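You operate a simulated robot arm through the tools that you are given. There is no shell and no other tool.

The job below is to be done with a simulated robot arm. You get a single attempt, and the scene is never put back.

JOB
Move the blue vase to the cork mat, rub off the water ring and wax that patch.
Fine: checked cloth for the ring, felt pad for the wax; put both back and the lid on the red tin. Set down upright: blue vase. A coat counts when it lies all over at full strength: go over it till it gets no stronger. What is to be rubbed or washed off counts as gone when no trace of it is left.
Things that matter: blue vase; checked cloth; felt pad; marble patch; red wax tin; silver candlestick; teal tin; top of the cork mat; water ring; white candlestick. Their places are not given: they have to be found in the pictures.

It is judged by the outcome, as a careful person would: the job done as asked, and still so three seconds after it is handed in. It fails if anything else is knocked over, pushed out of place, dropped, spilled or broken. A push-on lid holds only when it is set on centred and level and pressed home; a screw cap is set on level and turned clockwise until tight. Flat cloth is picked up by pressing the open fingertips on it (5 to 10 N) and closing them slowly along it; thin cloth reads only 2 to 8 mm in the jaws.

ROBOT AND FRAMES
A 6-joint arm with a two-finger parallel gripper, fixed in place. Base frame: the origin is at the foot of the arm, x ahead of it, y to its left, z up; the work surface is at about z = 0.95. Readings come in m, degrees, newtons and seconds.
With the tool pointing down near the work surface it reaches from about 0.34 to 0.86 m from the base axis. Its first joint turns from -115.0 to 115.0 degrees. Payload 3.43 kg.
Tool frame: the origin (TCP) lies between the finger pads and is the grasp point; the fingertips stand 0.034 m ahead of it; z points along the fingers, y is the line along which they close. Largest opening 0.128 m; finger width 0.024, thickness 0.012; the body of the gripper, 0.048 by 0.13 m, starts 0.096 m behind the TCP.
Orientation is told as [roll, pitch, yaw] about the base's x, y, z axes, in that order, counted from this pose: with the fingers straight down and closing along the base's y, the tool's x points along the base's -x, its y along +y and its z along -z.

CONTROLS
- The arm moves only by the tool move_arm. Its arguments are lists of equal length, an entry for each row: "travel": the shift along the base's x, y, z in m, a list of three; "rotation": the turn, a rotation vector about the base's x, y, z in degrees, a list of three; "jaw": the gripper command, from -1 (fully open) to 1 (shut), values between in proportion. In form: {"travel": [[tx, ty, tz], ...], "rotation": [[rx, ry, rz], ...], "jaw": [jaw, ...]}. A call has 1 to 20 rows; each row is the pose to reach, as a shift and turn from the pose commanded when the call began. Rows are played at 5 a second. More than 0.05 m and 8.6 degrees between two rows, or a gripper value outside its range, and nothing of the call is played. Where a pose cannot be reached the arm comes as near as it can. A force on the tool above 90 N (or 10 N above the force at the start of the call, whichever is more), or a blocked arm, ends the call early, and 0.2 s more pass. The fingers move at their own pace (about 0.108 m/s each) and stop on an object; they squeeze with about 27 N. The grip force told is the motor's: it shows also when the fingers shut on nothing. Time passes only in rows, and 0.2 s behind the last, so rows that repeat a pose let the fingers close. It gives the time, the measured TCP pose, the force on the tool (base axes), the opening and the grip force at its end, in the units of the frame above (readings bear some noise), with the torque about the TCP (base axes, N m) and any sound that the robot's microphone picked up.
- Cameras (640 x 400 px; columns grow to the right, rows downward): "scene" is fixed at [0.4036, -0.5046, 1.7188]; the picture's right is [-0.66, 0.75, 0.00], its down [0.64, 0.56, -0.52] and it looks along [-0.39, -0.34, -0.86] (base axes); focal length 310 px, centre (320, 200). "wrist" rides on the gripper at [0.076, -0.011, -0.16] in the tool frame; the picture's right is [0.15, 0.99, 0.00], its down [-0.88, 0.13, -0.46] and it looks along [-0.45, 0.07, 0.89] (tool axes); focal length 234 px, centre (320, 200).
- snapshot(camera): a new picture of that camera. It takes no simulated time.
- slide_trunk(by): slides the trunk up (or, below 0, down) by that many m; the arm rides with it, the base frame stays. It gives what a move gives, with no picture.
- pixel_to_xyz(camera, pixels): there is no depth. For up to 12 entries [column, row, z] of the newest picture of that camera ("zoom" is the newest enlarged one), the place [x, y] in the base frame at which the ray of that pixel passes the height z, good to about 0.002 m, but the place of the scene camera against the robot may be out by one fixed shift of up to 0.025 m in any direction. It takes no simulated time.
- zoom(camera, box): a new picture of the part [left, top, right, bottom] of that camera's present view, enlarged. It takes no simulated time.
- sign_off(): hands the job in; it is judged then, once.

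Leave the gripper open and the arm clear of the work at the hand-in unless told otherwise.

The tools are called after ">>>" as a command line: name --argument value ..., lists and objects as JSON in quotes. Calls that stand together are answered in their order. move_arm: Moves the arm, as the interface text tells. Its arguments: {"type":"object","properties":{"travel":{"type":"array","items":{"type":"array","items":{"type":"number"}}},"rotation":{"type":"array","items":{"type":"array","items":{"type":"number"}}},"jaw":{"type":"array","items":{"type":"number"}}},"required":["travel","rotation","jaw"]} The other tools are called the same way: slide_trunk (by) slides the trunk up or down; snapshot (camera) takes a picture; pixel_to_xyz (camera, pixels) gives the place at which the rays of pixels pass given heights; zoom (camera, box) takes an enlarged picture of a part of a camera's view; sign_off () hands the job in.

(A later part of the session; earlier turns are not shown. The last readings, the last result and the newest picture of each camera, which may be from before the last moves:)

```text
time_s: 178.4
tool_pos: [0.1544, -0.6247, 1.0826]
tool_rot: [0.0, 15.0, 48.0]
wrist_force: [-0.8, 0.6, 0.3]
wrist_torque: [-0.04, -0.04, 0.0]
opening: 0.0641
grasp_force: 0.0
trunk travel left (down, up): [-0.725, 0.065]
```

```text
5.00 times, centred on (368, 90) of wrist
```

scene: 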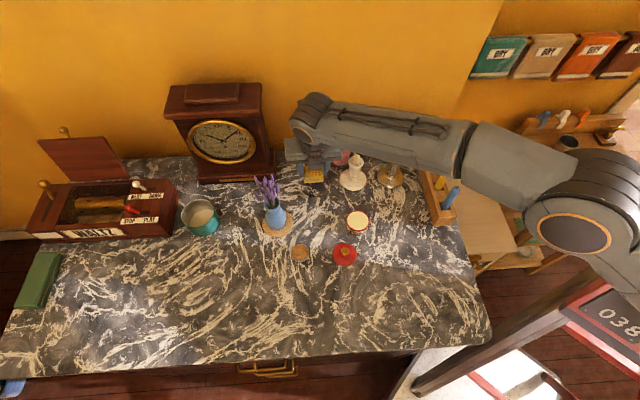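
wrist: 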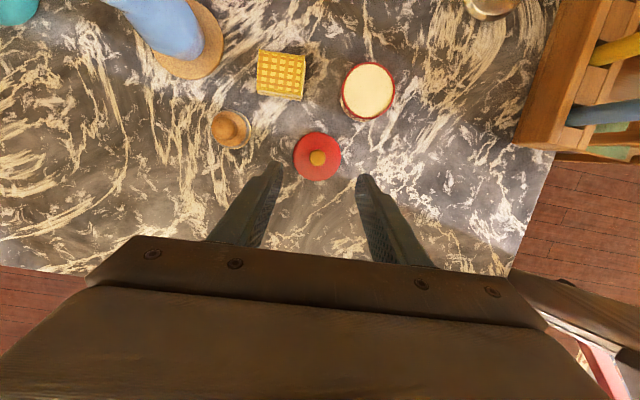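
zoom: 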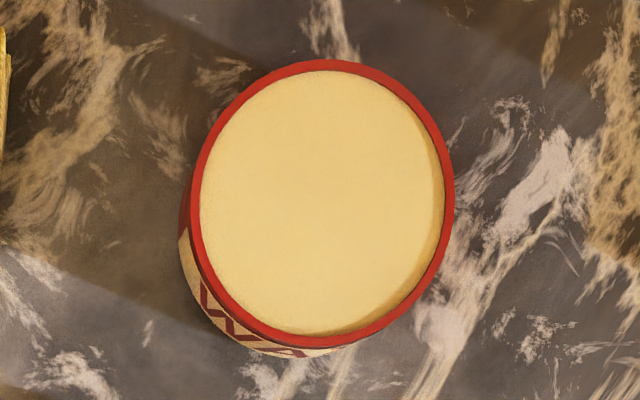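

Lid centre (0.1418,-0.644), knob ≈0.019 across. To get the tin centre equally well, I move so that the tin is in the same place of the picture.

>>> move_arm --travel '[[-0.03, -0.01, 0.01], [-0.06, -0.02, 0.01], [-0.0872, -0.0288, 0.0], [-0.0872, -0.0288, 0.0]]' --rotation '[[0, 0, 0], [0, 0, 0], [0, 0, 0], [0, 0, 0]]' --jaw '[0.0, 0.0, 0.0, 0.0]'

>>> snapshot --camera "wrist"

>>> zoom --camera "wrist" --box '[272, 130, 368, 190]'

```text
time_s: 179.4
tool_pos: [0.0678, -0.6549, 1.0829]
tool_rot: [-0.1, 15.0, 48.0]
wrist_force: [0.1, -0.3, 0.5]
wrist_torque: [0.0, 0.0, 0.04]
opening: 0.0637
grasp_force: 0.1
trunk travel left (down, up): [-0.725, 0.065]
```

```text
taken
```

wrist: 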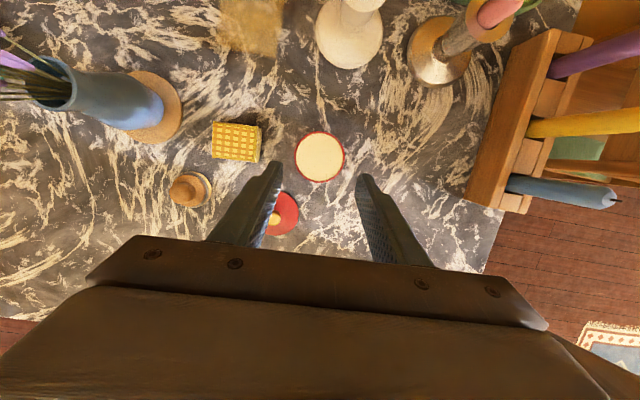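

```text
6.67 times, centred on (320, 160) of wrist
```

zoom: 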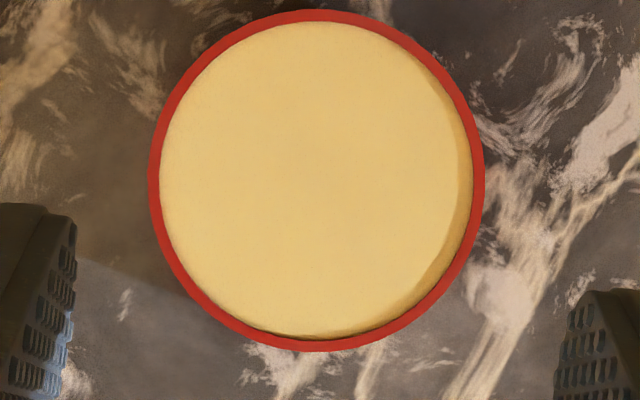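

Tin rim centre in this zoom is (316.5,181), i.e. wrist pixel (319.5,157.2).

>>> pixel_to_xyz --camera "wrist" --pixels '[[319.5, 157.15, 0.983], [319.5, 157.15, 0.978], [294.2, 157.15, 0.983], [344.75, 157.15, 0.983], [319.5, 131.5, 0.983], [319.5, 182.8, 0.983]]'

```text
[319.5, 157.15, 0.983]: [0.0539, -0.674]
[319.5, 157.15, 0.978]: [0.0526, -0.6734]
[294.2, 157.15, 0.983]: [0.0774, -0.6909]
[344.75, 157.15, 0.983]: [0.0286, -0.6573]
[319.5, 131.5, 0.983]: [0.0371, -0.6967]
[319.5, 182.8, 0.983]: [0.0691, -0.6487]
```

Tin centre (0.0535,-0.6738); lid centre (0.1418,-0.6438). For the lid I use a vertical tool. I rotate to vertical and move above the lid.

>>> move_arm --travel '[[0, 0, 0.005], [0.02, 0.003, 0.005], [0.045, 0.006, 0.0], [0.0743, 0.0104, 0.0], [0.0743, 0.0104, 0.0]]' --rotation '[[3.7, -3.35, 0], [7.4, -6.7, 0], [11.13, -10.05, 0], [11.13, -10.05, 0], [11.13, -10.05, 0]]' --jaw '[0.0, 0.1, 0.2, 0.2, 0.2]'

>>> snapshot --camera "wrist"

```text
time_s: 180.6
tool_pos: [0.143, -0.6443, 1.0828]
tool_rot: [0.0, 0.0, 47.9]
wrist_force: [0.1, -0.1, 0.3]
wrist_torque: [-0.02, 0.0, 0.02]
opening: 0.051
grasp_force: 0.1
trunk travel left (down, up): [-0.725, 0.065]
```

```text
taken
```

wrist: 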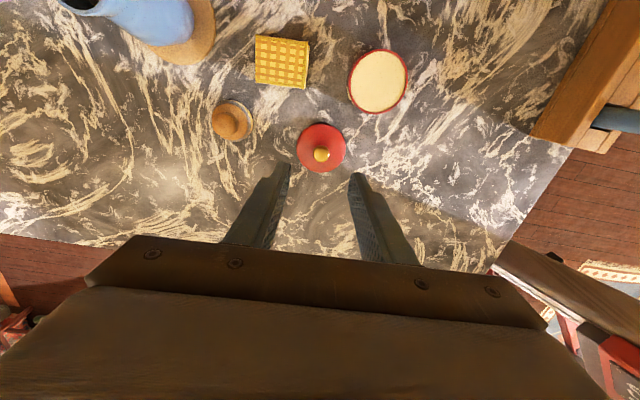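

Vertical now, above the lid. I descend to z≈1.02 to check centring.

>>> move_arm --travel '[[0, 0, -0.02], [0, 0, -0.045], [0, 0, -0.063], [0, 0, -0.063]]' --rotation '[[0, 0, 0], [0, 0, 0], [0, 0, 0], [0, 0, 0]]' --jaw '[0.2, 0.2, 0.2, 0.2]'

>>> zoom --camera "wrist" --box '[240, 110, 400, 210]'

>>> zoom --camera "scene" --box '[310, 220, 380, 270]'

```text
time_s: 181.6
tool_pos: [0.1424, -0.6437, 1.0194]
tool_rot: [0.0, 0.0, 48.0]
wrist_force: [-0.3, 0.1, -0.4]
wrist_torque: [0.01, 0.01, 0.02]
opening: 0.0512
grasp_force: 0.1
trunk travel left (down, up): [-0.725, 0.065]
```

```text
4.00 times, centred on (320, 160) of wrist
```

zoom: 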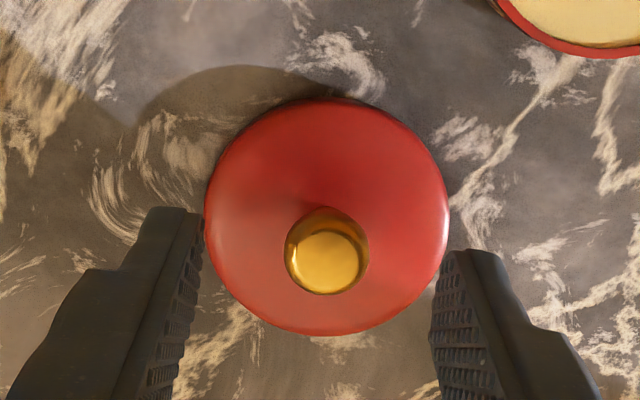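

```text
8.00 times, centred on (345, 245) of scene
```

zoom: 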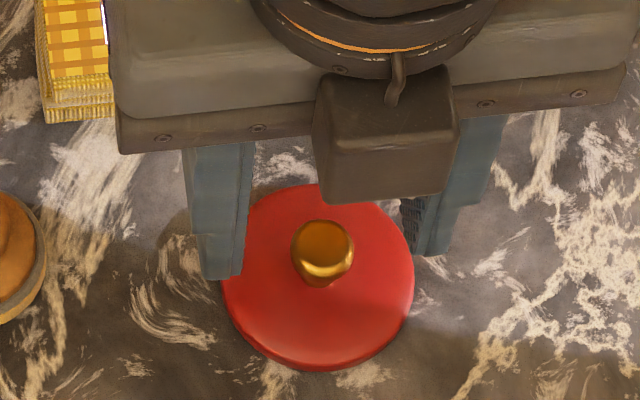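

The knob is a small mushroom, nearly centred between the fingers. I lower to z≈1.001 and close slowly.

>>> move_arm --travel '[[0, 0, -0.008], [0, 0, -0.015], [0, 0, -0.0185], [0, 0, -0.0185]]' --rotation '[[0, 0, 0], [0, 0, 0], [0, 0, 0], [0, 0, 0]]' --jaw '[0.2, 0.2, 0.2, 0.2]'

>>> zoom --camera "wrist" --box '[240, 110, 400, 210]'

>>> zoom --camera "scene" --box '[310, 220, 380, 270]'

```text
time_s: 182.6
tool_pos: [0.1428, -0.6444, 1.0009]
tool_rot: [0.0, 0.0, 47.9]
wrist_force: [-1.0, 0.9, 0.3]
wrist_torque: [0.02, -0.01, 0.01]
opening: 0.0511
grasp_force: 0.1
trunk travel left (down, up): [-0.725, 0.065]
```

```text
4.00 times, centred on (320, 160) of wrist
```

zoom: 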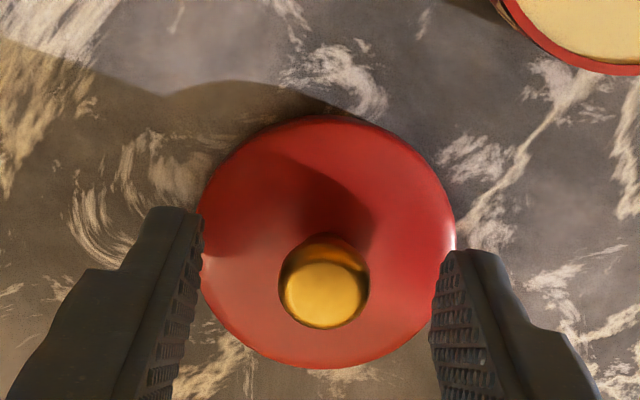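

```text
8.00 times, centred on (345, 245) of scene
```

zoom: 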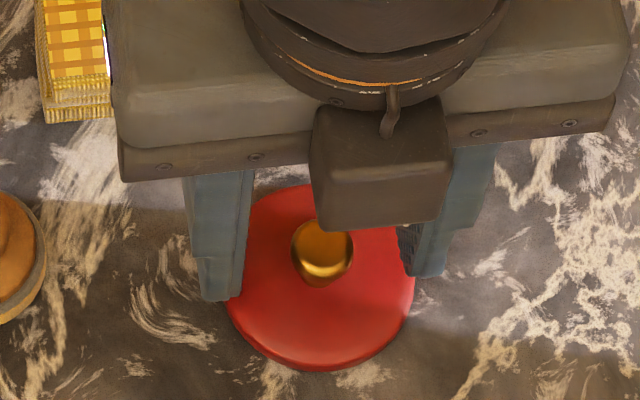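

The fingers stand beside the knob just above the lid. I close slowly; the lid may slide a few mm to centre itself.

>>> move_arm --travel '[[0, 0, 0], [0, 0, 0], [0, 0, 0], [0, 0, 0], [0, 0, 0], [0, 0, 0], [0, 0, 0], [0, 0, 0], [0, 0, 0], [0, 0, 0]]' --rotation '[[0, 0, 0], [0, 0, 0], [0, 0, 0], [0, 0, 0], [0, 0, 0], [0, 0, 0], [0, 0, 0], [0, 0, 0], [0, 0, 0], [0, 0, 0]]' --jaw '[0.35, 0.45, 0.52, 0.58, 0.64, 0.7, 0.75, 0.82, 0.9, 0.9]'

>>> zoom --camera "wrist" --box '[240, 110, 400, 210]'

```text
time_s: 184.8
tool_pos: [0.1405, -0.6434, 1.0017]
tool_rot: [-0.1, 0.0, 47.9]
wrist_force: [0.5, 0.1, 0.1]
wrist_torque: [-0.03, 0.02, 0.0]
opening: 0.0181
grasp_force: 27.1
trunk travel left (down, up): [-0.725, 0.065]
```

```text
4.00 times, centred on (320, 160) of wrist
```

zoom: 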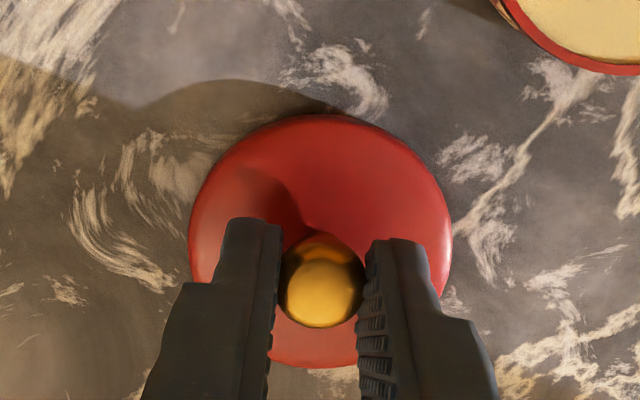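

Gripped (0.018). I measure where the camera sees the lid centre now, relative to the TCP.

>>> pixel_to_xyz --camera "wrist" --pixels '[[320.25, 170.25, 0.955], [287.5, 170.25, 0.955], [353, 170.25, 0.955], [320.25, 138.75, 0.955], [320.25, 201.75, 0.955]]'

```text
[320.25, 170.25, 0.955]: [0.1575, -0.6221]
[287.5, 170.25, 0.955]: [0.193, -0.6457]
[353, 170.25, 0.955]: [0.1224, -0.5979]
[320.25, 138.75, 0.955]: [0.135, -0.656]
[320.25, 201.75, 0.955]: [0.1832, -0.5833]
```

That used the older snapshot's pose. I repeat with the zoom picture's own pixels.

>>> pixel_to_xyz --camera "zoom" --pixels '[[321, 241, 0.955], [190, 241, 0.955], [452, 241, 0.955], [321, 115, 0.955], [321, 367, 0.955], [321, 290, 0.976], [321, 290, 0.98]]'

```text
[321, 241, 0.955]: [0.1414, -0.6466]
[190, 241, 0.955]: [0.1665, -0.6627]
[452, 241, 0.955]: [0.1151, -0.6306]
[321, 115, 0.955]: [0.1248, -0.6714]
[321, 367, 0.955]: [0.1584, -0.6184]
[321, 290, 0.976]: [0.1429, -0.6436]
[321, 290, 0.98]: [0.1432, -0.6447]
```

The camera sees the knob at (0.1429,-0.6436), within 1 mm of the TCP, so the cameras and TCP agree. I lift the lid 6 cm and check it hangs level.

>>> move_arm --travel '[[0, 0, 0.01], [0, 0, 0.03], [0, 0, 0.06], [0, 0, 0.06]]' --rotation '[[0, 0, 0], [0, 0, 0], [0, 0, 0], [0, 0, 0]]' --jaw '[0.9, 0.9, 0.9, 0.9]'

>>> zoom --camera "wrist" --box '[240, 110, 400, 210]'

>>> zoom --camera "scene" --box '[310, 210, 380, 260]'

```text
time_s: 185.8
tool_pos: [0.1407, -0.6445, 1.0628]
tool_rot: [0.1, 0.0, 47.9]
wrist_force: [-0.6, -0.9, -0.1]
wrist_torque: [0.0, 0.01, 0.01]
opening: 0.0184
grasp_force: 26.6
trunk travel left (down, up): [-0.725, 0.065]
```

```text
4.00 times, centred on (320, 160) of wrist
```

zoom: 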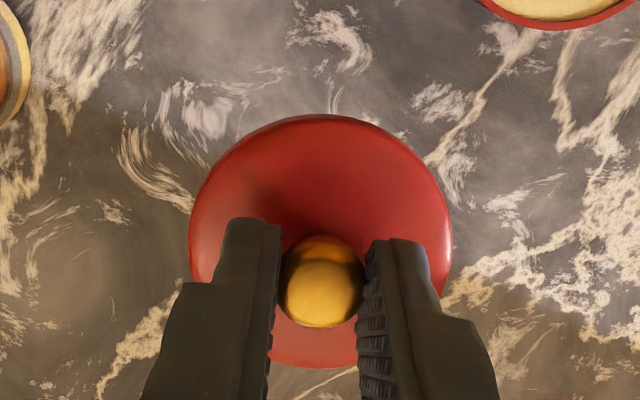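

```text
8.00 times, centred on (345, 235) of scene
```

zoom: 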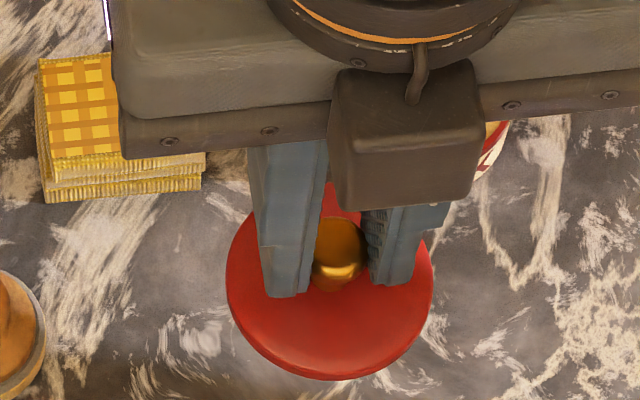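

The lid is held level. I carry it over the tin: shift (-0.089,-0.0298).

>>> move_arm --travel '[[-0.03, -0.01, 0], [-0.06, -0.02, 0], [-0.08, -0.0268, 0], [-0.089, -0.0298, 0], [-0.089, -0.0298, 0], [-0.089, -0.0298, 0]]' --rotation '[[0, 0, 0], [0, 0, 0], [0, 0, 0], [0, 0, 0], [0, 0, 0], [0, 0, 0]]' --jaw '[0.9, 0.9, 0.9, 0.9, 0.9, 0.9]'

>>> zoom --camera "scene" --box '[320, 180, 400, 240]'

>>> zoom --camera "wrist" --box '[240, 110, 400, 210]'

```text
time_s: 187.2
tool_pos: [0.0553, -0.6738, 1.0621]
tool_rot: [-0.1, 0.1, 47.9]
wrist_force: [-0.3, 0.0, -0.5]
wrist_torque: [0.0, 0.0, 0.01]
opening: 0.018
grasp_force: 26.8
trunk travel left (down, up): [-0.725, 0.065]
```

```text
6.67 times, centred on (360, 210) of scene
```

zoom: 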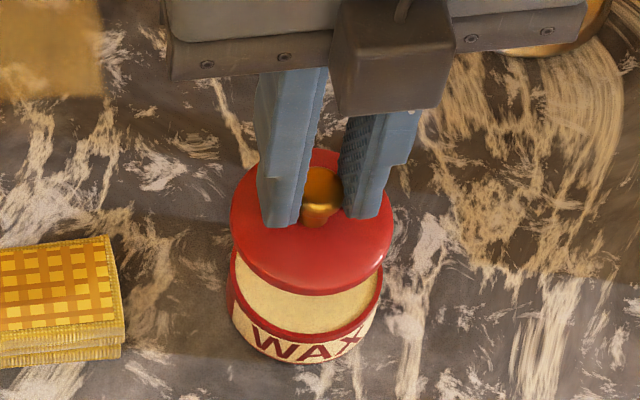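

```text
4.00 times, centred on (320, 160) of wrist
```

zoom: 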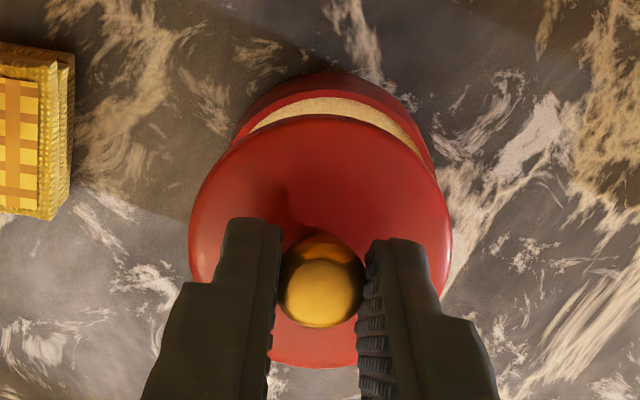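

The lid is above the tin. I convert the tin's front inner rim edge (333,97) and lid edge points in this zoom to verify the alignment.

>>> pixel_to_xyz --camera "zoom" --pixels '[[333, 97, 0.981], [333, 72, 0.972], [333, 84, 0.981], [325, 115, 1.013], [321, 367, 1.013], [190, 241, 1.013], [452, 241, 1.013], [240, 125, 0.981], [428, 140, 0.981], [321, 290, 1.037]]'

```text
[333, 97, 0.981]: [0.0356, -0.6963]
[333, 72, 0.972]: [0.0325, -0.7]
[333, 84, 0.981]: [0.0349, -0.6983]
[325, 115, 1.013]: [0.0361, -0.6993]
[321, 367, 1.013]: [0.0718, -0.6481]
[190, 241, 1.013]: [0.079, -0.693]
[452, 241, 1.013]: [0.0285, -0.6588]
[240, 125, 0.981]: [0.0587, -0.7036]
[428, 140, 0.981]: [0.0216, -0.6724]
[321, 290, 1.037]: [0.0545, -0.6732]
```

Lid and tin agree within about 1.5 mm. I shift by -1.2 mm in x and lower to just above the rim.

>>> move_arm --travel '[[-0.0012, 0, -0.008], [-0.0012, 0, -0.016], [-0.0012, 0, -0.021], [-0.0012, 0, -0.021]]' --rotation '[[0, 0, 0], [0, 0, 0], [0, 0, 0], [0, 0, 0]]' --jaw '[0.9, 0.9, 0.9, 0.9]'

>>> zoom --camera "scene" --box '[320, 190, 400, 240]'

>>> zoom --camera "wrist" --box '[240, 110, 400, 210]'

```text
time_s: 188.2
tool_pos: [0.0529, -0.6746, 1.0406]
tool_rot: [0.0, 0.1, 47.9]
wrist_force: [0.7, -0.9, 0.3]
wrist_torque: [-0.01, 0.02, -0.02]
opening: 0.0185
grasp_force: 26.8
trunk travel left (down, up): [-0.725, 0.065]
```

```text
8.00 times, centred on (360, 215) of scene
```

zoom: 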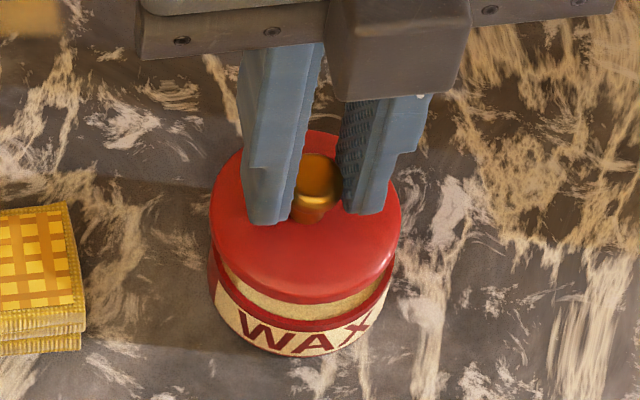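

```text
4.00 times, centred on (320, 160) of wrist
```

zoom: 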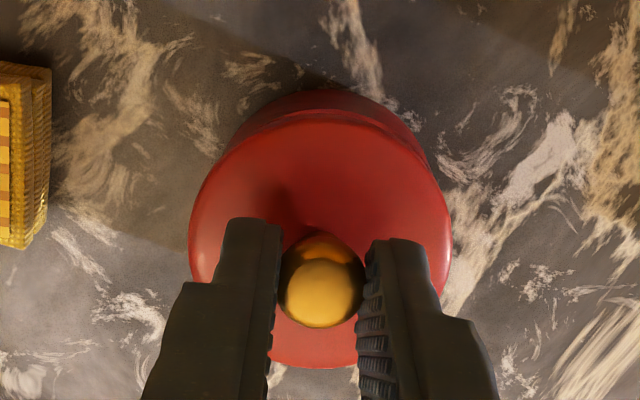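

Aligned. I continue down in small steps until the lid touches the rim.

>>> move_arm --travel '[[0, 0, -0.002], [0, 0, -0.004], [0, 0, -0.004]]' --rotation '[[0, 0, 0], [0, 0, 0], [0, 0, 0]]' --jaw '[0.9, 0.9, 0.9]'

>>> move_arm --travel '[[0, 0, -0.001], [0, 0, -0.002], [0, 0, -0.002]]' --rotation '[[0, 0, 0], [0, 0, 0], [0, 0, 0]]' --jaw '[0.9, 0.9, 0.9]'

```text
time_s: 189.0
tool_pos: [0.0527, -0.6742, 1.037]
tool_rot: [0.0, 0.0, 47.9]
wrist_force: [0.2, 0.2, -0.7]
wrist_torque: [0.0, 0.02, 0.0]
opening: 0.0181
grasp_force: 27.1
trunk travel left (down, up): [-0.725, 0.065]
```

```text
time_s: 189.8
tool_pos: [0.053, -0.6741, 1.034]
tool_rot: [0.0, 0.0, 47.8]
wrist_force: [0.5, -1.1, -0.5]
wrist_torque: [0.01, -0.02, 0.01]
opening: 0.0181
grasp_force: 26.8
trunk travel left (down, up): [-0.725, 0.065]
```

>>> move_arm --travel '[[0, 0, -0.001], [0, 0, -0.001]]' --rotation '[[0, 0, 0], [0, 0, 0]]' --jaw '[0.9, 0.9]'

>>> move_arm --travel '[[0, 0, -0.001], [0, 0, -0.001]]' --rotation '[[0, 0, 0], [0, 0, 0]]' --jaw '[0.9, 0.9]'

>>> zoom --camera "scene" --box '[320, 190, 400, 240]'

```text
time_s: 190.4
tool_pos: [0.0529, -0.674, 1.0324]
tool_rot: [0.0, 0.0, 47.9]
wrist_force: [-0.5, 0.3, -0.4]
wrist_torque: [-0.03, 0.01, -0.02]
opening: 0.0181
grasp_force: 26.9
trunk travel left (down, up): [-0.725, 0.065]
```

```text
time_s: 191.0
tool_pos: [0.0509, -0.6744, 1.031]
tool_rot: [0.0, 0.0, 47.9]
wrist_force: [0.5, 0.9, -1.4]
wrist_torque: [0.03, -0.01, -0.01]
opening: 0.0182
grasp_force: 27.2
trunk travel left (down, up): [-0.725, 0.065]
```

```text
8.00 times, centred on (360, 215) of scene
```

zoom: 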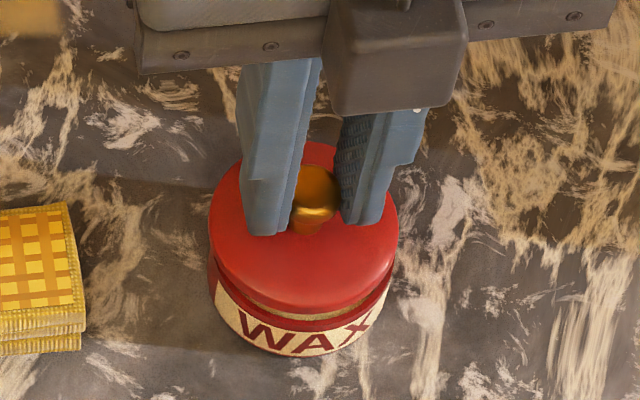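

Still free. I continue in 1 mm steps.

>>> move_arm --travel '[[0, 0, -0.001], [0, 0, -0.001]]' --rotation '[[0, 0, 0], [0, 0, 0]]' --jaw '[0.9, 0.9]'

>>> move_arm --travel '[[0, 0, -0.001], [0, 0, -0.001]]' --rotation '[[0, 0, 0], [0, 0, 0]]' --jaw '[0.9, 0.9]'

>>> move_arm --travel '[[0, 0, -0.001], [0, 0, -0.001]]' --rotation '[[0, 0, 0], [0, 0, 0]]' --jaw '[0.9, 0.9]'

```text
time_s: 191.6
tool_pos: [0.051, -0.6739, 1.0299]
tool_rot: [0.0, 0.1, 47.9]
wrist_force: [-0.1, 0.8, -0.6]
wrist_torque: [0.0, -0.02, -0.01]
opening: 0.0182
grasp_force: 27.5
trunk travel left (down, up): [-0.725, 0.065]
```

```text
time_s: 192.2
tool_pos: [0.0523, -0.6733, 1.0305]
tool_rot: [0.0, 0.0, 47.9]
wrist_force: [-0.8, -0.1, -0.1]
wrist_torque: [0.02, -0.01, -0.02]
opening: 0.0182
grasp_force: 26.5
trunk travel left (down, up): [-0.725, 0.065]
```

```text
time_s: 192.8
tool_pos: [0.0528, -0.6744, 1.0288]
tool_rot: [-0.1, 0.0, 47.9]
wrist_force: [-0.1, 1.0, -0.1]
wrist_torque: [0.01, 0.01, 0.03]
opening: 0.0182
grasp_force: 27.2
trunk travel left (down, up): [-0.725, 0.065]
```

>>> zoom --camera "scene" --box '[330, 200, 390, 240]'

>>> move_arm --travel '[[0, 0, -0.001], [0, 0, -0.001]]' --rotation '[[0, 0, 0], [0, 0, 0]]' --jaw '[0.9, 0.9]'

```text
10.00 times, centred on (360, 220) of scene
```

zoom: 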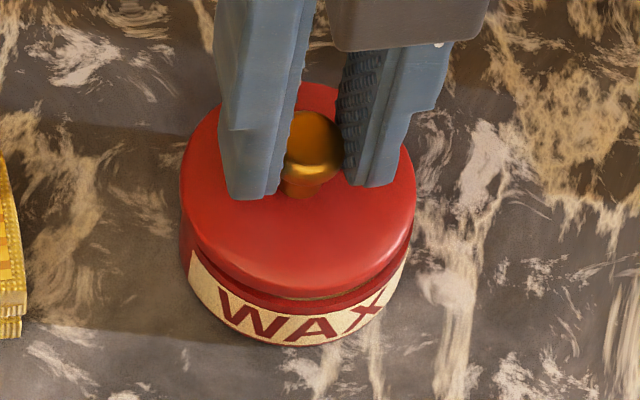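

```text
time_s: 193.4
tool_pos: [0.0525, -0.6728, 1.0278]
tool_rot: [0.0, 0.0, 48.0]
wrist_force: [0.6, 0.2, -0.6]
wrist_torque: [-0.01, 0.02, 0.04]
opening: 0.0181
grasp_force: 26.7
trunk travel left (down, up): [-0.725, 0.065]
```

The lid is now just over the rim with only a thin gap. I continue in 1 mm steps.

>>> move_arm --travel '[[0, 0, -0.001], [0, 0, -0.001]]' --rotation '[[0, 0, 0], [0, 0, 0]]' --jaw '[0.9, 0.9]'

>>> move_arm --travel '[[0, 0, -0.001], [0, 0, -0.001]]' --rotation '[[0, 0, 0], [0, 0, 0]]' --jaw '[0.9, 0.9]'

>>> zoom --camera "scene" --box '[330, 200, 390, 240]'

```text
time_s: 194.0
tool_pos: [0.0528, -0.6745, 1.028]
tool_rot: [0.0, 0.0, 47.9]
wrist_force: [-0.6, 0.6, 0.1]
wrist_torque: [0.02, 0.04, 0.01]
opening: 0.0182
grasp_force: 27.2
trunk travel left (down, up): [-0.725, 0.065]
```

```text
time_s: 194.6
tool_pos: [0.0518, -0.6732, 1.0262]
tool_rot: [0.0, 0.1, 47.9]
wrist_force: [-0.5, -0.6, 0.2]
wrist_torque: [0.02, -0.04, 0.0]
opening: 0.0181
grasp_force: 26.9
trunk travel left (down, up): [-0.725, 0.065]
```

```text
10.00 times, centred on (360, 220) of scene
```

zoom: 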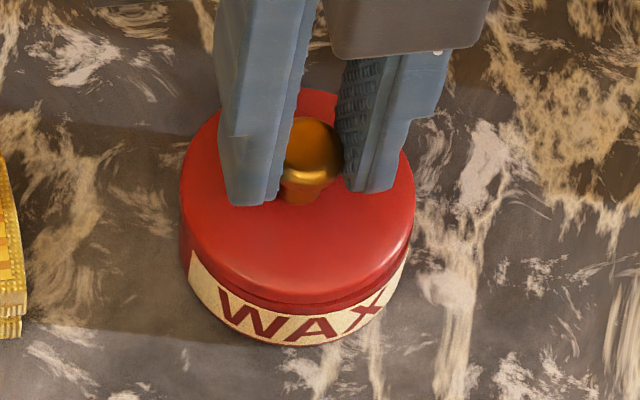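

>>> move_arm --travel '[[0, 0, -0.001], [0, 0, -0.001]]' --rotation '[[0, 0, 0], [0, 0, 0]]' --jaw '[0.9, 0.9]'

>>> move_arm --travel '[[0, 0, -0.001], [0, 0, -0.001]]' --rotation '[[0, 0, 0], [0, 0, 0]]' --jaw '[0.9, 0.9]'

>>> move_arm --travel '[[0, 0, -0.001], [0, 0, -0.001]]' --rotation '[[0, 0, 0], [0, 0, 0]]' --jaw '[0.9, 0.9]'

```text
time_s: 195.2
tool_pos: [0.0518, -0.6742, 1.0249]
tool_rot: [0.0, 0.0, 47.9]
wrist_force: [-0.1, 0.2, 2.5]
wrist_torque: [0.01, 0.01, 0.0]
opening: 0.0181
grasp_force: 27.3
trunk travel left (down, up): [-0.725, 0.065]
```

```text
time_s: 195.8
tool_pos: [0.0518, -0.6732, 1.0268]
tool_rot: [-0.1, 0.1, 47.9]
wrist_force: [-0.7, 0.9, 10.5]
wrist_torque: [0.05, 0.02, -0.01]
opening: 0.0182
grasp_force: 27.3
trunk travel left (down, up): [-0.725, 0.065]
```

```text
time_s: 196.4
tool_pos: [0.0516, -0.6729, 1.0248]
tool_rot: [-0.1, 0.0, 47.8]
wrist_force: [1.4, -0.4, 21.7]
wrist_torque: [-0.01, -0.04, -0.01]
opening: 0.0183
grasp_force: 27.4
trunk travel left (down, up): [-0.725, 0.065]
```

Contact, force rises to 21.7 N with no torque, so it is centred. I look at how it sits.

>>> zoom --camera "scene" --box '[330, 200, 390, 240]'

>>> zoom --camera "wrist" --box '[240, 110, 400, 210]'

```text
10.00 times, centred on (360, 220) of scene
```

zoom: 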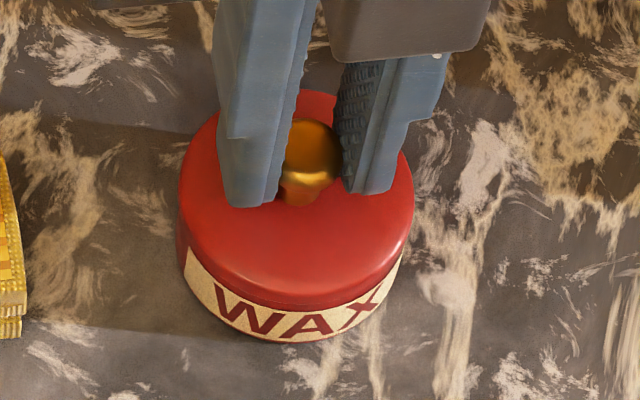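

```text
4.00 times, centred on (320, 160) of wrist
```

zoom: 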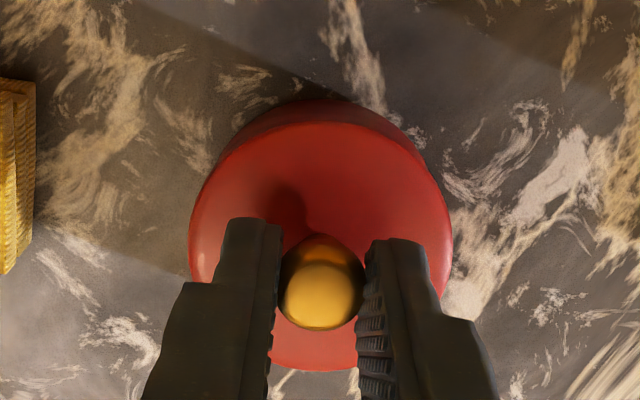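

It sits level on the rim. I press on step by step, watching for the force drop or a sound of it snapping home.

>>> move_arm --travel '[[0, 0, -0.001], [0, 0, -0.001]]' --rotation '[[0, 0, 0], [0, 0, 0]]' --jaw '[1, 1]'

>>> move_arm --travel '[[0, 0, -0.001], [0, 0, -0.001]]' --rotation '[[0, 0, 0], [0, 0, 0]]' --jaw '[1, 1]'

>>> move_arm --travel '[[0, 0, -0.001], [0, 0, -0.001]]' --rotation '[[0, 0, 0], [0, 0, 0]]' --jaw '[1, 1]'

```text
time_s: 197.0
tool_pos: [0.0529, -0.6741, 1.0243]
tool_rot: [-0.2, 0.0, 47.9]
wrist_force: [-1.2, -2.4, 32.5]
wrist_torque: [-0.06, -0.02, 0.04]
opening: 0.0184
grasp_force: 26.7
trunk travel left (down, up): [-0.725, 0.065]
```

```text
time_s: 197.6
tool_pos: [0.0526, -0.6733, 1.0219]
tool_rot: [-0.1, 0.0, 47.9]
wrist_force: [0.4, -5.5, 31.5]
wrist_torque: [-0.08, 0.04, 0.06]
opening: 0.0183
grasp_force: 26.9
trunk travel left (down, up): [-0.725, 0.065]
```

```text
time_s: 198.2
tool_pos: [0.0522, -0.6739, 1.0206]
tool_rot: [-0.1, -0.1, 48.0]
wrist_force: [-0.4, -2.6, 32.9]
wrist_torque: [-0.05, -0.01, 0.08]
opening: 0.018
grasp_force: 27.2
trunk travel left (down, up): [-0.725, 0.065]
```

The force stays at about 32 N while the tool descends: either the lid is going on or the grip slides on the knob. I look.

>>> zoom --camera "scene" --box '[330, 200, 390, 240]'

>>> zoom --camera "wrist" --box '[240, 110, 400, 210]'

```text
10.00 times, centred on (360, 220) of scene
```

zoom: 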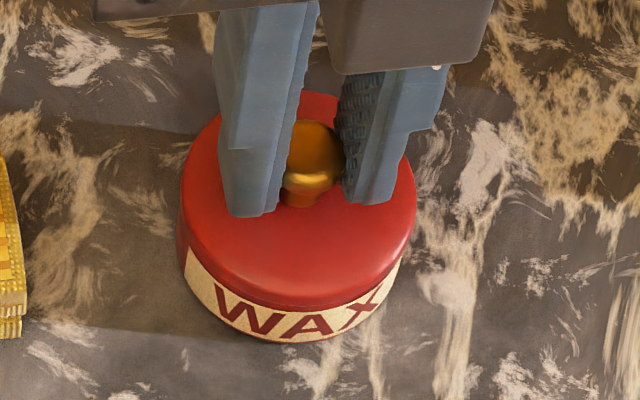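

```text
4.00 times, centred on (320, 160) of wrist
```

zoom: 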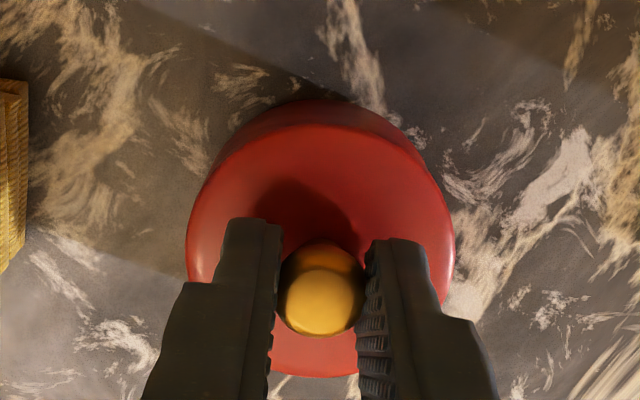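

The lid stayed; the fingers slid down the knob (grip slips at 32 N). I'll release, close the fingers and press straight down on the knob's top instead.

>>> move_arm --travel '[[0, 0, 0], [0, 0, 0], [0, 0, 0.01], [0, 0, 0.035], [0, 0, 0.06], [0, 0, 0.06], [0, 0, 0.06], [0, 0, 0.06], [0, 0, 0.06]]' --rotation '[[0, 0, 0], [0, 0, 0], [0, 0, 0], [0, 0, 0], [0, 0, 0], [0, 0, 0], [0, 0, 0], [0, 0, 0], [0, 0, 0]]' --jaw '[0.6, 0.3, 0.2, 0.2, 0.2, 0.5, 0.8, 1, 1]'

>>> zoom --camera "wrist" --box '[240, 90, 400, 210]'

>>> zoom --camera "scene" --box '[330, 200, 390, 240]'

```text
time_s: 200.2
tool_pos: [0.0516, -0.6743, 1.0795]
tool_rot: [0.0, 0.0, 47.8]
wrist_force: [-0.3, -0.2, -0.8]
wrist_torque: [-0.03, -0.01, 0.0]
opening: 0.0
grasp_force: 27.0
trunk travel left (down, up): [-0.725, 0.065]
```

```text
3.33 times, centred on (320, 150) of wrist
```

zoom: 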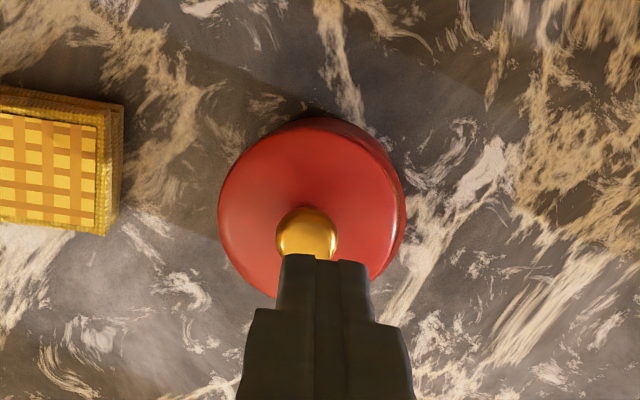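

```text
10.00 times, centred on (360, 220) of scene
```

zoom: 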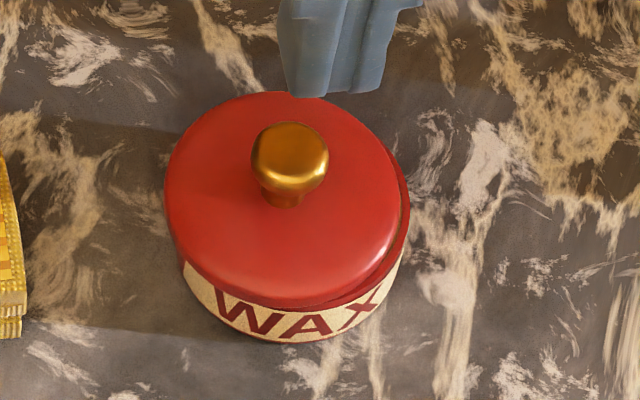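

On release the lid slipped about 4 mm to the left, so it is resting off-centre on the rim. I go to the straight-above view (15° tilt pose used before) to measure the offset.

>>> move_arm --travel '[[0.005, 0.007, 0.005], [0.0095, 0.013, 0.005], [0.0145, 0.0195, 0.0035], [0.0145, 0.0195, 0.0035]]' --rotation '[[-3.7, 3.35, 0], [-7.4, 6.7, 0], [-11.13, 10.05, 0], [-11.13, 10.05, 0]]' --jaw '[1, 0.6, 0.2, 0.2]'

>>> zoom --camera "wrist" --box '[272, 130, 368, 190]'

>>> zoom --camera "scene" --box '[336, 205, 384, 237]'

```text
time_s: 201.2
tool_pos: [0.0667, -0.6541, 1.0838]
tool_rot: [-0.1, 15.1, 47.9]
wrist_force: [0.0, 0.2, -0.3]
wrist_torque: [-0.03, -0.02, -0.01]
opening: 0.0513
grasp_force: 0.0
trunk travel left (down, up): [-0.725, 0.065]
```

```text
6.67 times, centred on (320, 160) of wrist
```

zoom: 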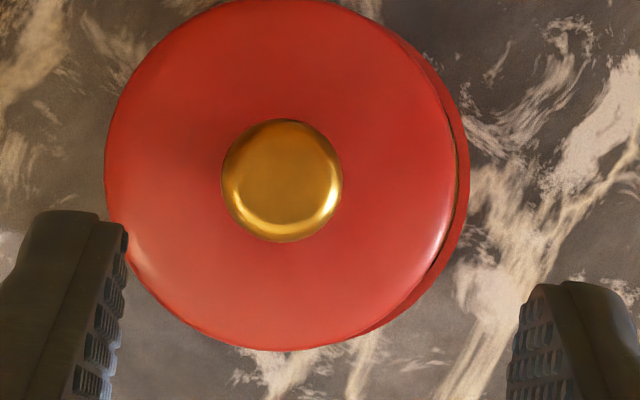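

```text
12.50 times, centred on (360, 221) of scene
```

zoom: 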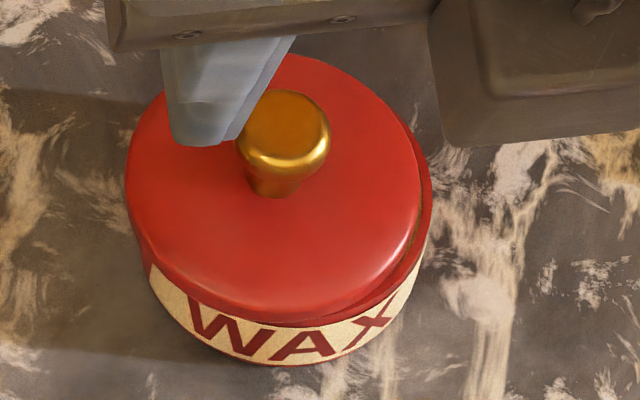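

>>> zoom --camera "wrist" --box '[256, 120, 384, 200]'

>>> pixel_to_xyz --camera "zoom" --pixels '[[320, 200, 0.976], [320, 200, 1.002]]'

```text
5.00 times, centred on (320, 160) of wrist
```

zoom: 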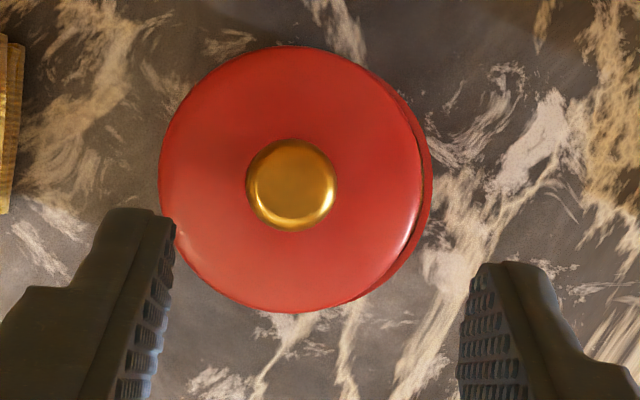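

```text
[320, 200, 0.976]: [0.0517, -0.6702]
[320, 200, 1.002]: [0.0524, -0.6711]
```

>>> pixel_to_xyz --camera "zoom" --pixels '[[159, 179, 0.979], [422, 179, 0.979], [290.5, 46, 0.979], [290.5, 312, 0.979], [291.5, 185, 1.002], [432, 179, 0.975], [405, 258, 0.975], [340, 304, 0.975], [400, 100, 0.975], [381, 79, 0.975]]'

```text
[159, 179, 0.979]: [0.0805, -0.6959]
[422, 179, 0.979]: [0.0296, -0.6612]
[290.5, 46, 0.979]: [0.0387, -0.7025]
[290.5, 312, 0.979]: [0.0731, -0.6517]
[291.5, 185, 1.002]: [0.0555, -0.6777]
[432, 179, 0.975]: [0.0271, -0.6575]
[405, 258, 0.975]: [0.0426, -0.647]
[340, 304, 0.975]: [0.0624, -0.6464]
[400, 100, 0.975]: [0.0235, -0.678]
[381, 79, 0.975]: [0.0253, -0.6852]
```

Lid centre is (0.0555,-0.678), tin centre (0.053,-0.674): the lid is 4–5 mm off. I go back to vertical exactly over the knob to re-grip it, lower on the knob this time.

>>> move_arm --travel '[[-0.004, -0.008, 0.005], [-0.008, -0.016, 0.005], [-0.011, -0.0234, 0.0], [-0.011, -0.0234, 0.0]]' --rotation '[[3.7, -3.35, 0], [7.4, -6.7, 0], [11.13, -10.05, 0], [11.13, -10.05, 0]]' --jaw '[0.2, 0.2, 0.2, 0.2]'

>>> move_arm --travel '[[0, 0, -0.02], [0, 0, -0.04], [0, 0, -0.055], [0, 0, -0.06], [0, 0, -0.06]]' --rotation '[[0, 0, 0], [0, 0, 0], [0, 0, 0], [0, 0, 0], [0, 0, 0]]' --jaw '[0.2, 0.2, 0.2, 0.2, 0.2]'

>>> zoom --camera "wrist" --box '[240, 110, 400, 210]'

>>> zoom --camera "scene" --box '[336, 200, 384, 237]'

```text
time_s: 202.2
tool_pos: [0.0558, -0.6785, 1.083]
tool_rot: [0.1, 0.0, 47.9]
wrist_force: [-0.4, -0.4, 0.0]
wrist_torque: [0.0, -0.04, -0.01]
opening: 0.0512
grasp_force: 0.1
trunk travel left (down, up): [-0.725, 0.065]
```

```text
time_s: 203.4
tool_pos: [0.0554, -0.6788, 1.0236]
tool_rot: [0.0, 0.0, 47.9]
wrist_force: [0.6, -0.7, -0.4]
wrist_torque: [0.07, 0.01, -0.03]
opening: 0.0511
grasp_force: 0.2
trunk travel left (down, up): [-0.725, 0.065]
```

```text
4.00 times, centred on (320, 160) of wrist
```

zoom: 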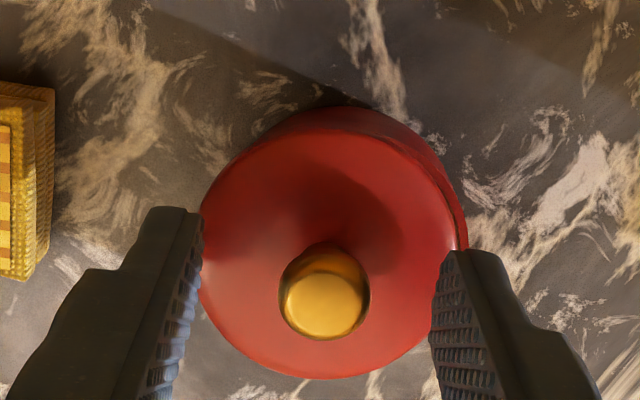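

```text
10.81 times, centred on (360, 218) of scene
```

zoom: 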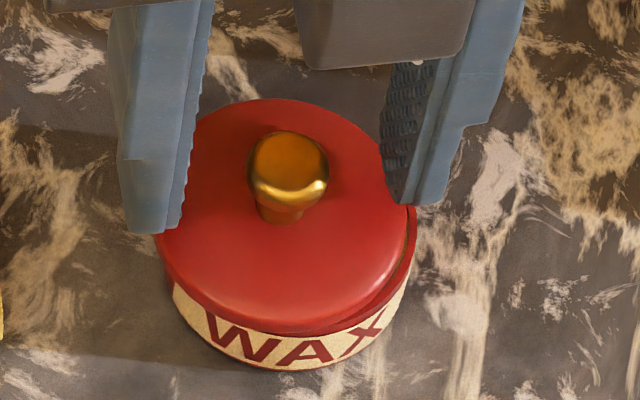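

The knob is about 1 mm off the finger centre. I shift +1 mm along the closing axis, lower 3 mm, and close in slow steps.

>>> move_arm --travel '[[-0.0007, 0.0007, -0.001], [-0.0007, 0.0007, -0.003], [-0.0007, 0.0007, -0.003]]' --rotation '[[0, 0, 0], [0, 0, 0], [0, 0, 0]]' --jaw '[0.2, 0.2, 0.2]'

>>> move_arm --travel '[[0, 0, 0], [0, 0, 0], [0, 0, 0], [0, 0, 0], [0, 0, 0], [0, 0, 0], [0, 0, 0], [0, 0, 0], [0, 0, 0], [0, 0, 0]]' --rotation '[[0, 0, 0], [0, 0, 0], [0, 0, 0], [0, 0, 0], [0, 0, 0], [0, 0, 0], [0, 0, 0], [0, 0, 0], [0, 0, 0], [0, 0, 0]]' --jaw '[0.35, 0.45, 0.54, 0.6, 0.65, 0.69, 0.72, 0.76, 0.85, 0.95]'

>>> zoom --camera "wrist" --box '[240, 110, 400, 210]'

>>> zoom --camera "scene" --box '[336, 200, 384, 237]'

```text
time_s: 204.2
tool_pos: [0.0544, -0.6776, 1.0215]
tool_rot: [-0.1, -0.1, 47.9]
wrist_force: [-0.5, 0.9, -0.6]
wrist_torque: [0.02, 0.02, -0.04]
opening: 0.0513
grasp_force: 0.0
trunk travel left (down, up): [-0.725, 0.065]
```

```text
time_s: 206.4
tool_pos: [0.0551, -0.6768, 1.0201]
tool_rot: [0.0, 0.1, 47.9]
wrist_force: [0.2, 0.6, 0.3]
wrist_torque: [0.01, -0.02, 0.0]
opening: 0.0181
grasp_force: 27.5
trunk travel left (down, up): [-0.725, 0.065]
```

```text
4.00 times, centred on (320, 160) of wrist
```

zoom: 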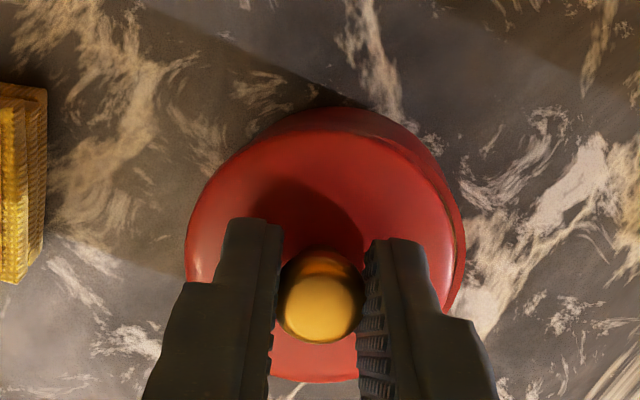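

```text
10.81 times, centred on (360, 218) of scene
```

zoom: 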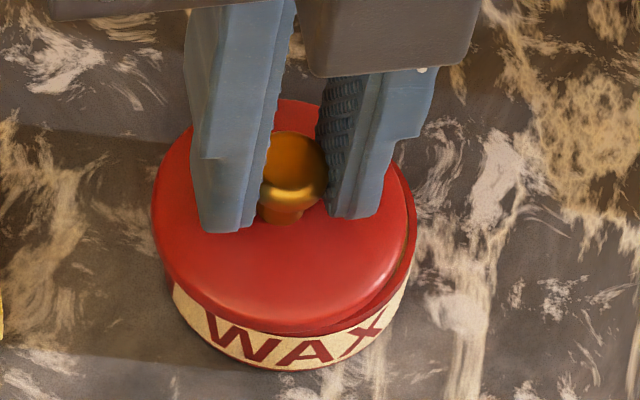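

Gripped without moving it. I lift 6 mm, shift by (-0.0023,+0.0037) to centre it, and check.

>>> move_arm --travel '[[0, 0, 0.003], [0, 0, 0.007], [-0.0012, 0.0018, 0.007], [-0.0023, 0.0037, 0.007], [-0.0023, 0.0037, 0.007]]' --rotation '[[0, 0, 0], [0, 0, 0], [0, 0, 0], [0, 0, 0], [0, 0, 0]]' --jaw '[0.95, 0.95, 0.95, 0.95, 0.95]'

>>> zoom --camera "scene" --box '[336, 200, 384, 237]'

>>> zoom --camera "wrist" --box '[240, 110, 400, 210]'

```text
time_s: 207.6
tool_pos: [0.0523, -0.6735, 1.028]
tool_rot: [0.1, 0.1, 47.9]
wrist_force: [0.1, 1.0, -0.2]
wrist_torque: [0.03, 0.01, 0.02]
opening: 0.0178
grasp_force: 26.9
trunk travel left (down, up): [-0.725, 0.065]
```

```text
10.81 times, centred on (360, 218) of scene
```

zoom: 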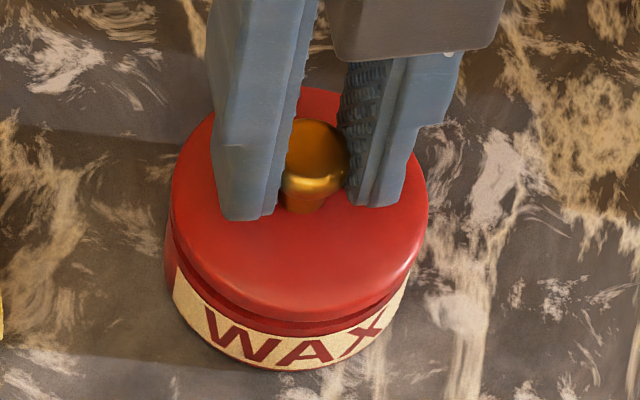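

```text
4.00 times, centred on (320, 160) of wrist
```

zoom: 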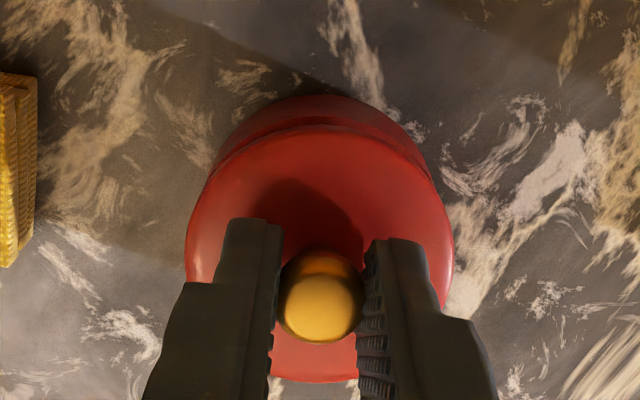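

I verify with coordinates: tin's foot front edge (322,95) at table height, lid edges at z≈0.985.

>>> pixel_to_xyz --camera "zoom" --pixels '[[322, 95, 0.951], [318, 125, 0.985], [320, 383, 0.985], [185, 250, 0.985], [454, 250, 0.985], [318, 128, 0.982], [321, 310, 1.008]]'

```text
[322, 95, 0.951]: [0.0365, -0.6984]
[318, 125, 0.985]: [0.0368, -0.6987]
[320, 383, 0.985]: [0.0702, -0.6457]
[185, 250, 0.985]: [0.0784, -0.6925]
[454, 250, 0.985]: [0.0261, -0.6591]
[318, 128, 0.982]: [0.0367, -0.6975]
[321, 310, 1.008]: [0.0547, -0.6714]
```

Within 1 mm. I shift -1 mm in x, lower, and press further this time (the fingertips will bear on the lid itself).

>>> move_arm --travel '[[-0.001, 0, 0], [-0.001, 0, -0.003], [-0.001, 0, -0.006], [-0.001, 0, -0.006]]' --rotation '[[0, 0, 0], [0, 0, 0], [0, 0, 0], [0, 0, 0]]' --jaw '[0.95, 0.95, 0.95, 0.95]'

>>> move_arm --travel '[[0, 0, -0.001], [0, 0, -0.002], [0, 0, -0.002]]' --rotation '[[0, 0, 0], [0, 0, 0], [0, 0, 0]]' --jaw '[0.95, 0.95, 0.95]'

>>> zoom --camera "scene" --box '[336, 200, 384, 237]'

```text
time_s: 208.6
tool_pos: [0.0525, -0.6736, 1.0218]
tool_rot: [0.1, 0.0, 48.0]
wrist_force: [0.5, 0.4, 0.3]
wrist_torque: [0.03, 0.0, 0.03]
opening: 0.0179
grasp_force: 27.1
trunk travel left (down, up): [-0.725, 0.065]
```

```text
time_s: 209.4
tool_pos: [0.0518, -0.6754, 1.0218]
tool_rot: [-0.2, 0.0, 48.0]
wrist_force: [-0.3, -1.1, 19.7]
wrist_torque: [0.05, -0.06, 0.12]
opening: 0.0179
grasp_force: 27.2
trunk travel left (down, up): [-0.725, 0.065]
heard: snap
```

```text
10.81 times, centred on (360, 218) of scene
```

zoom: 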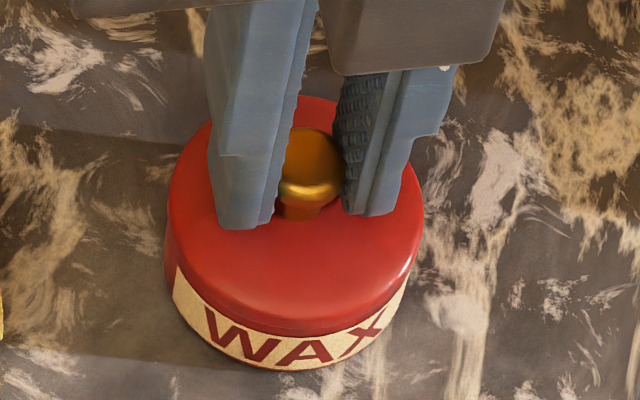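

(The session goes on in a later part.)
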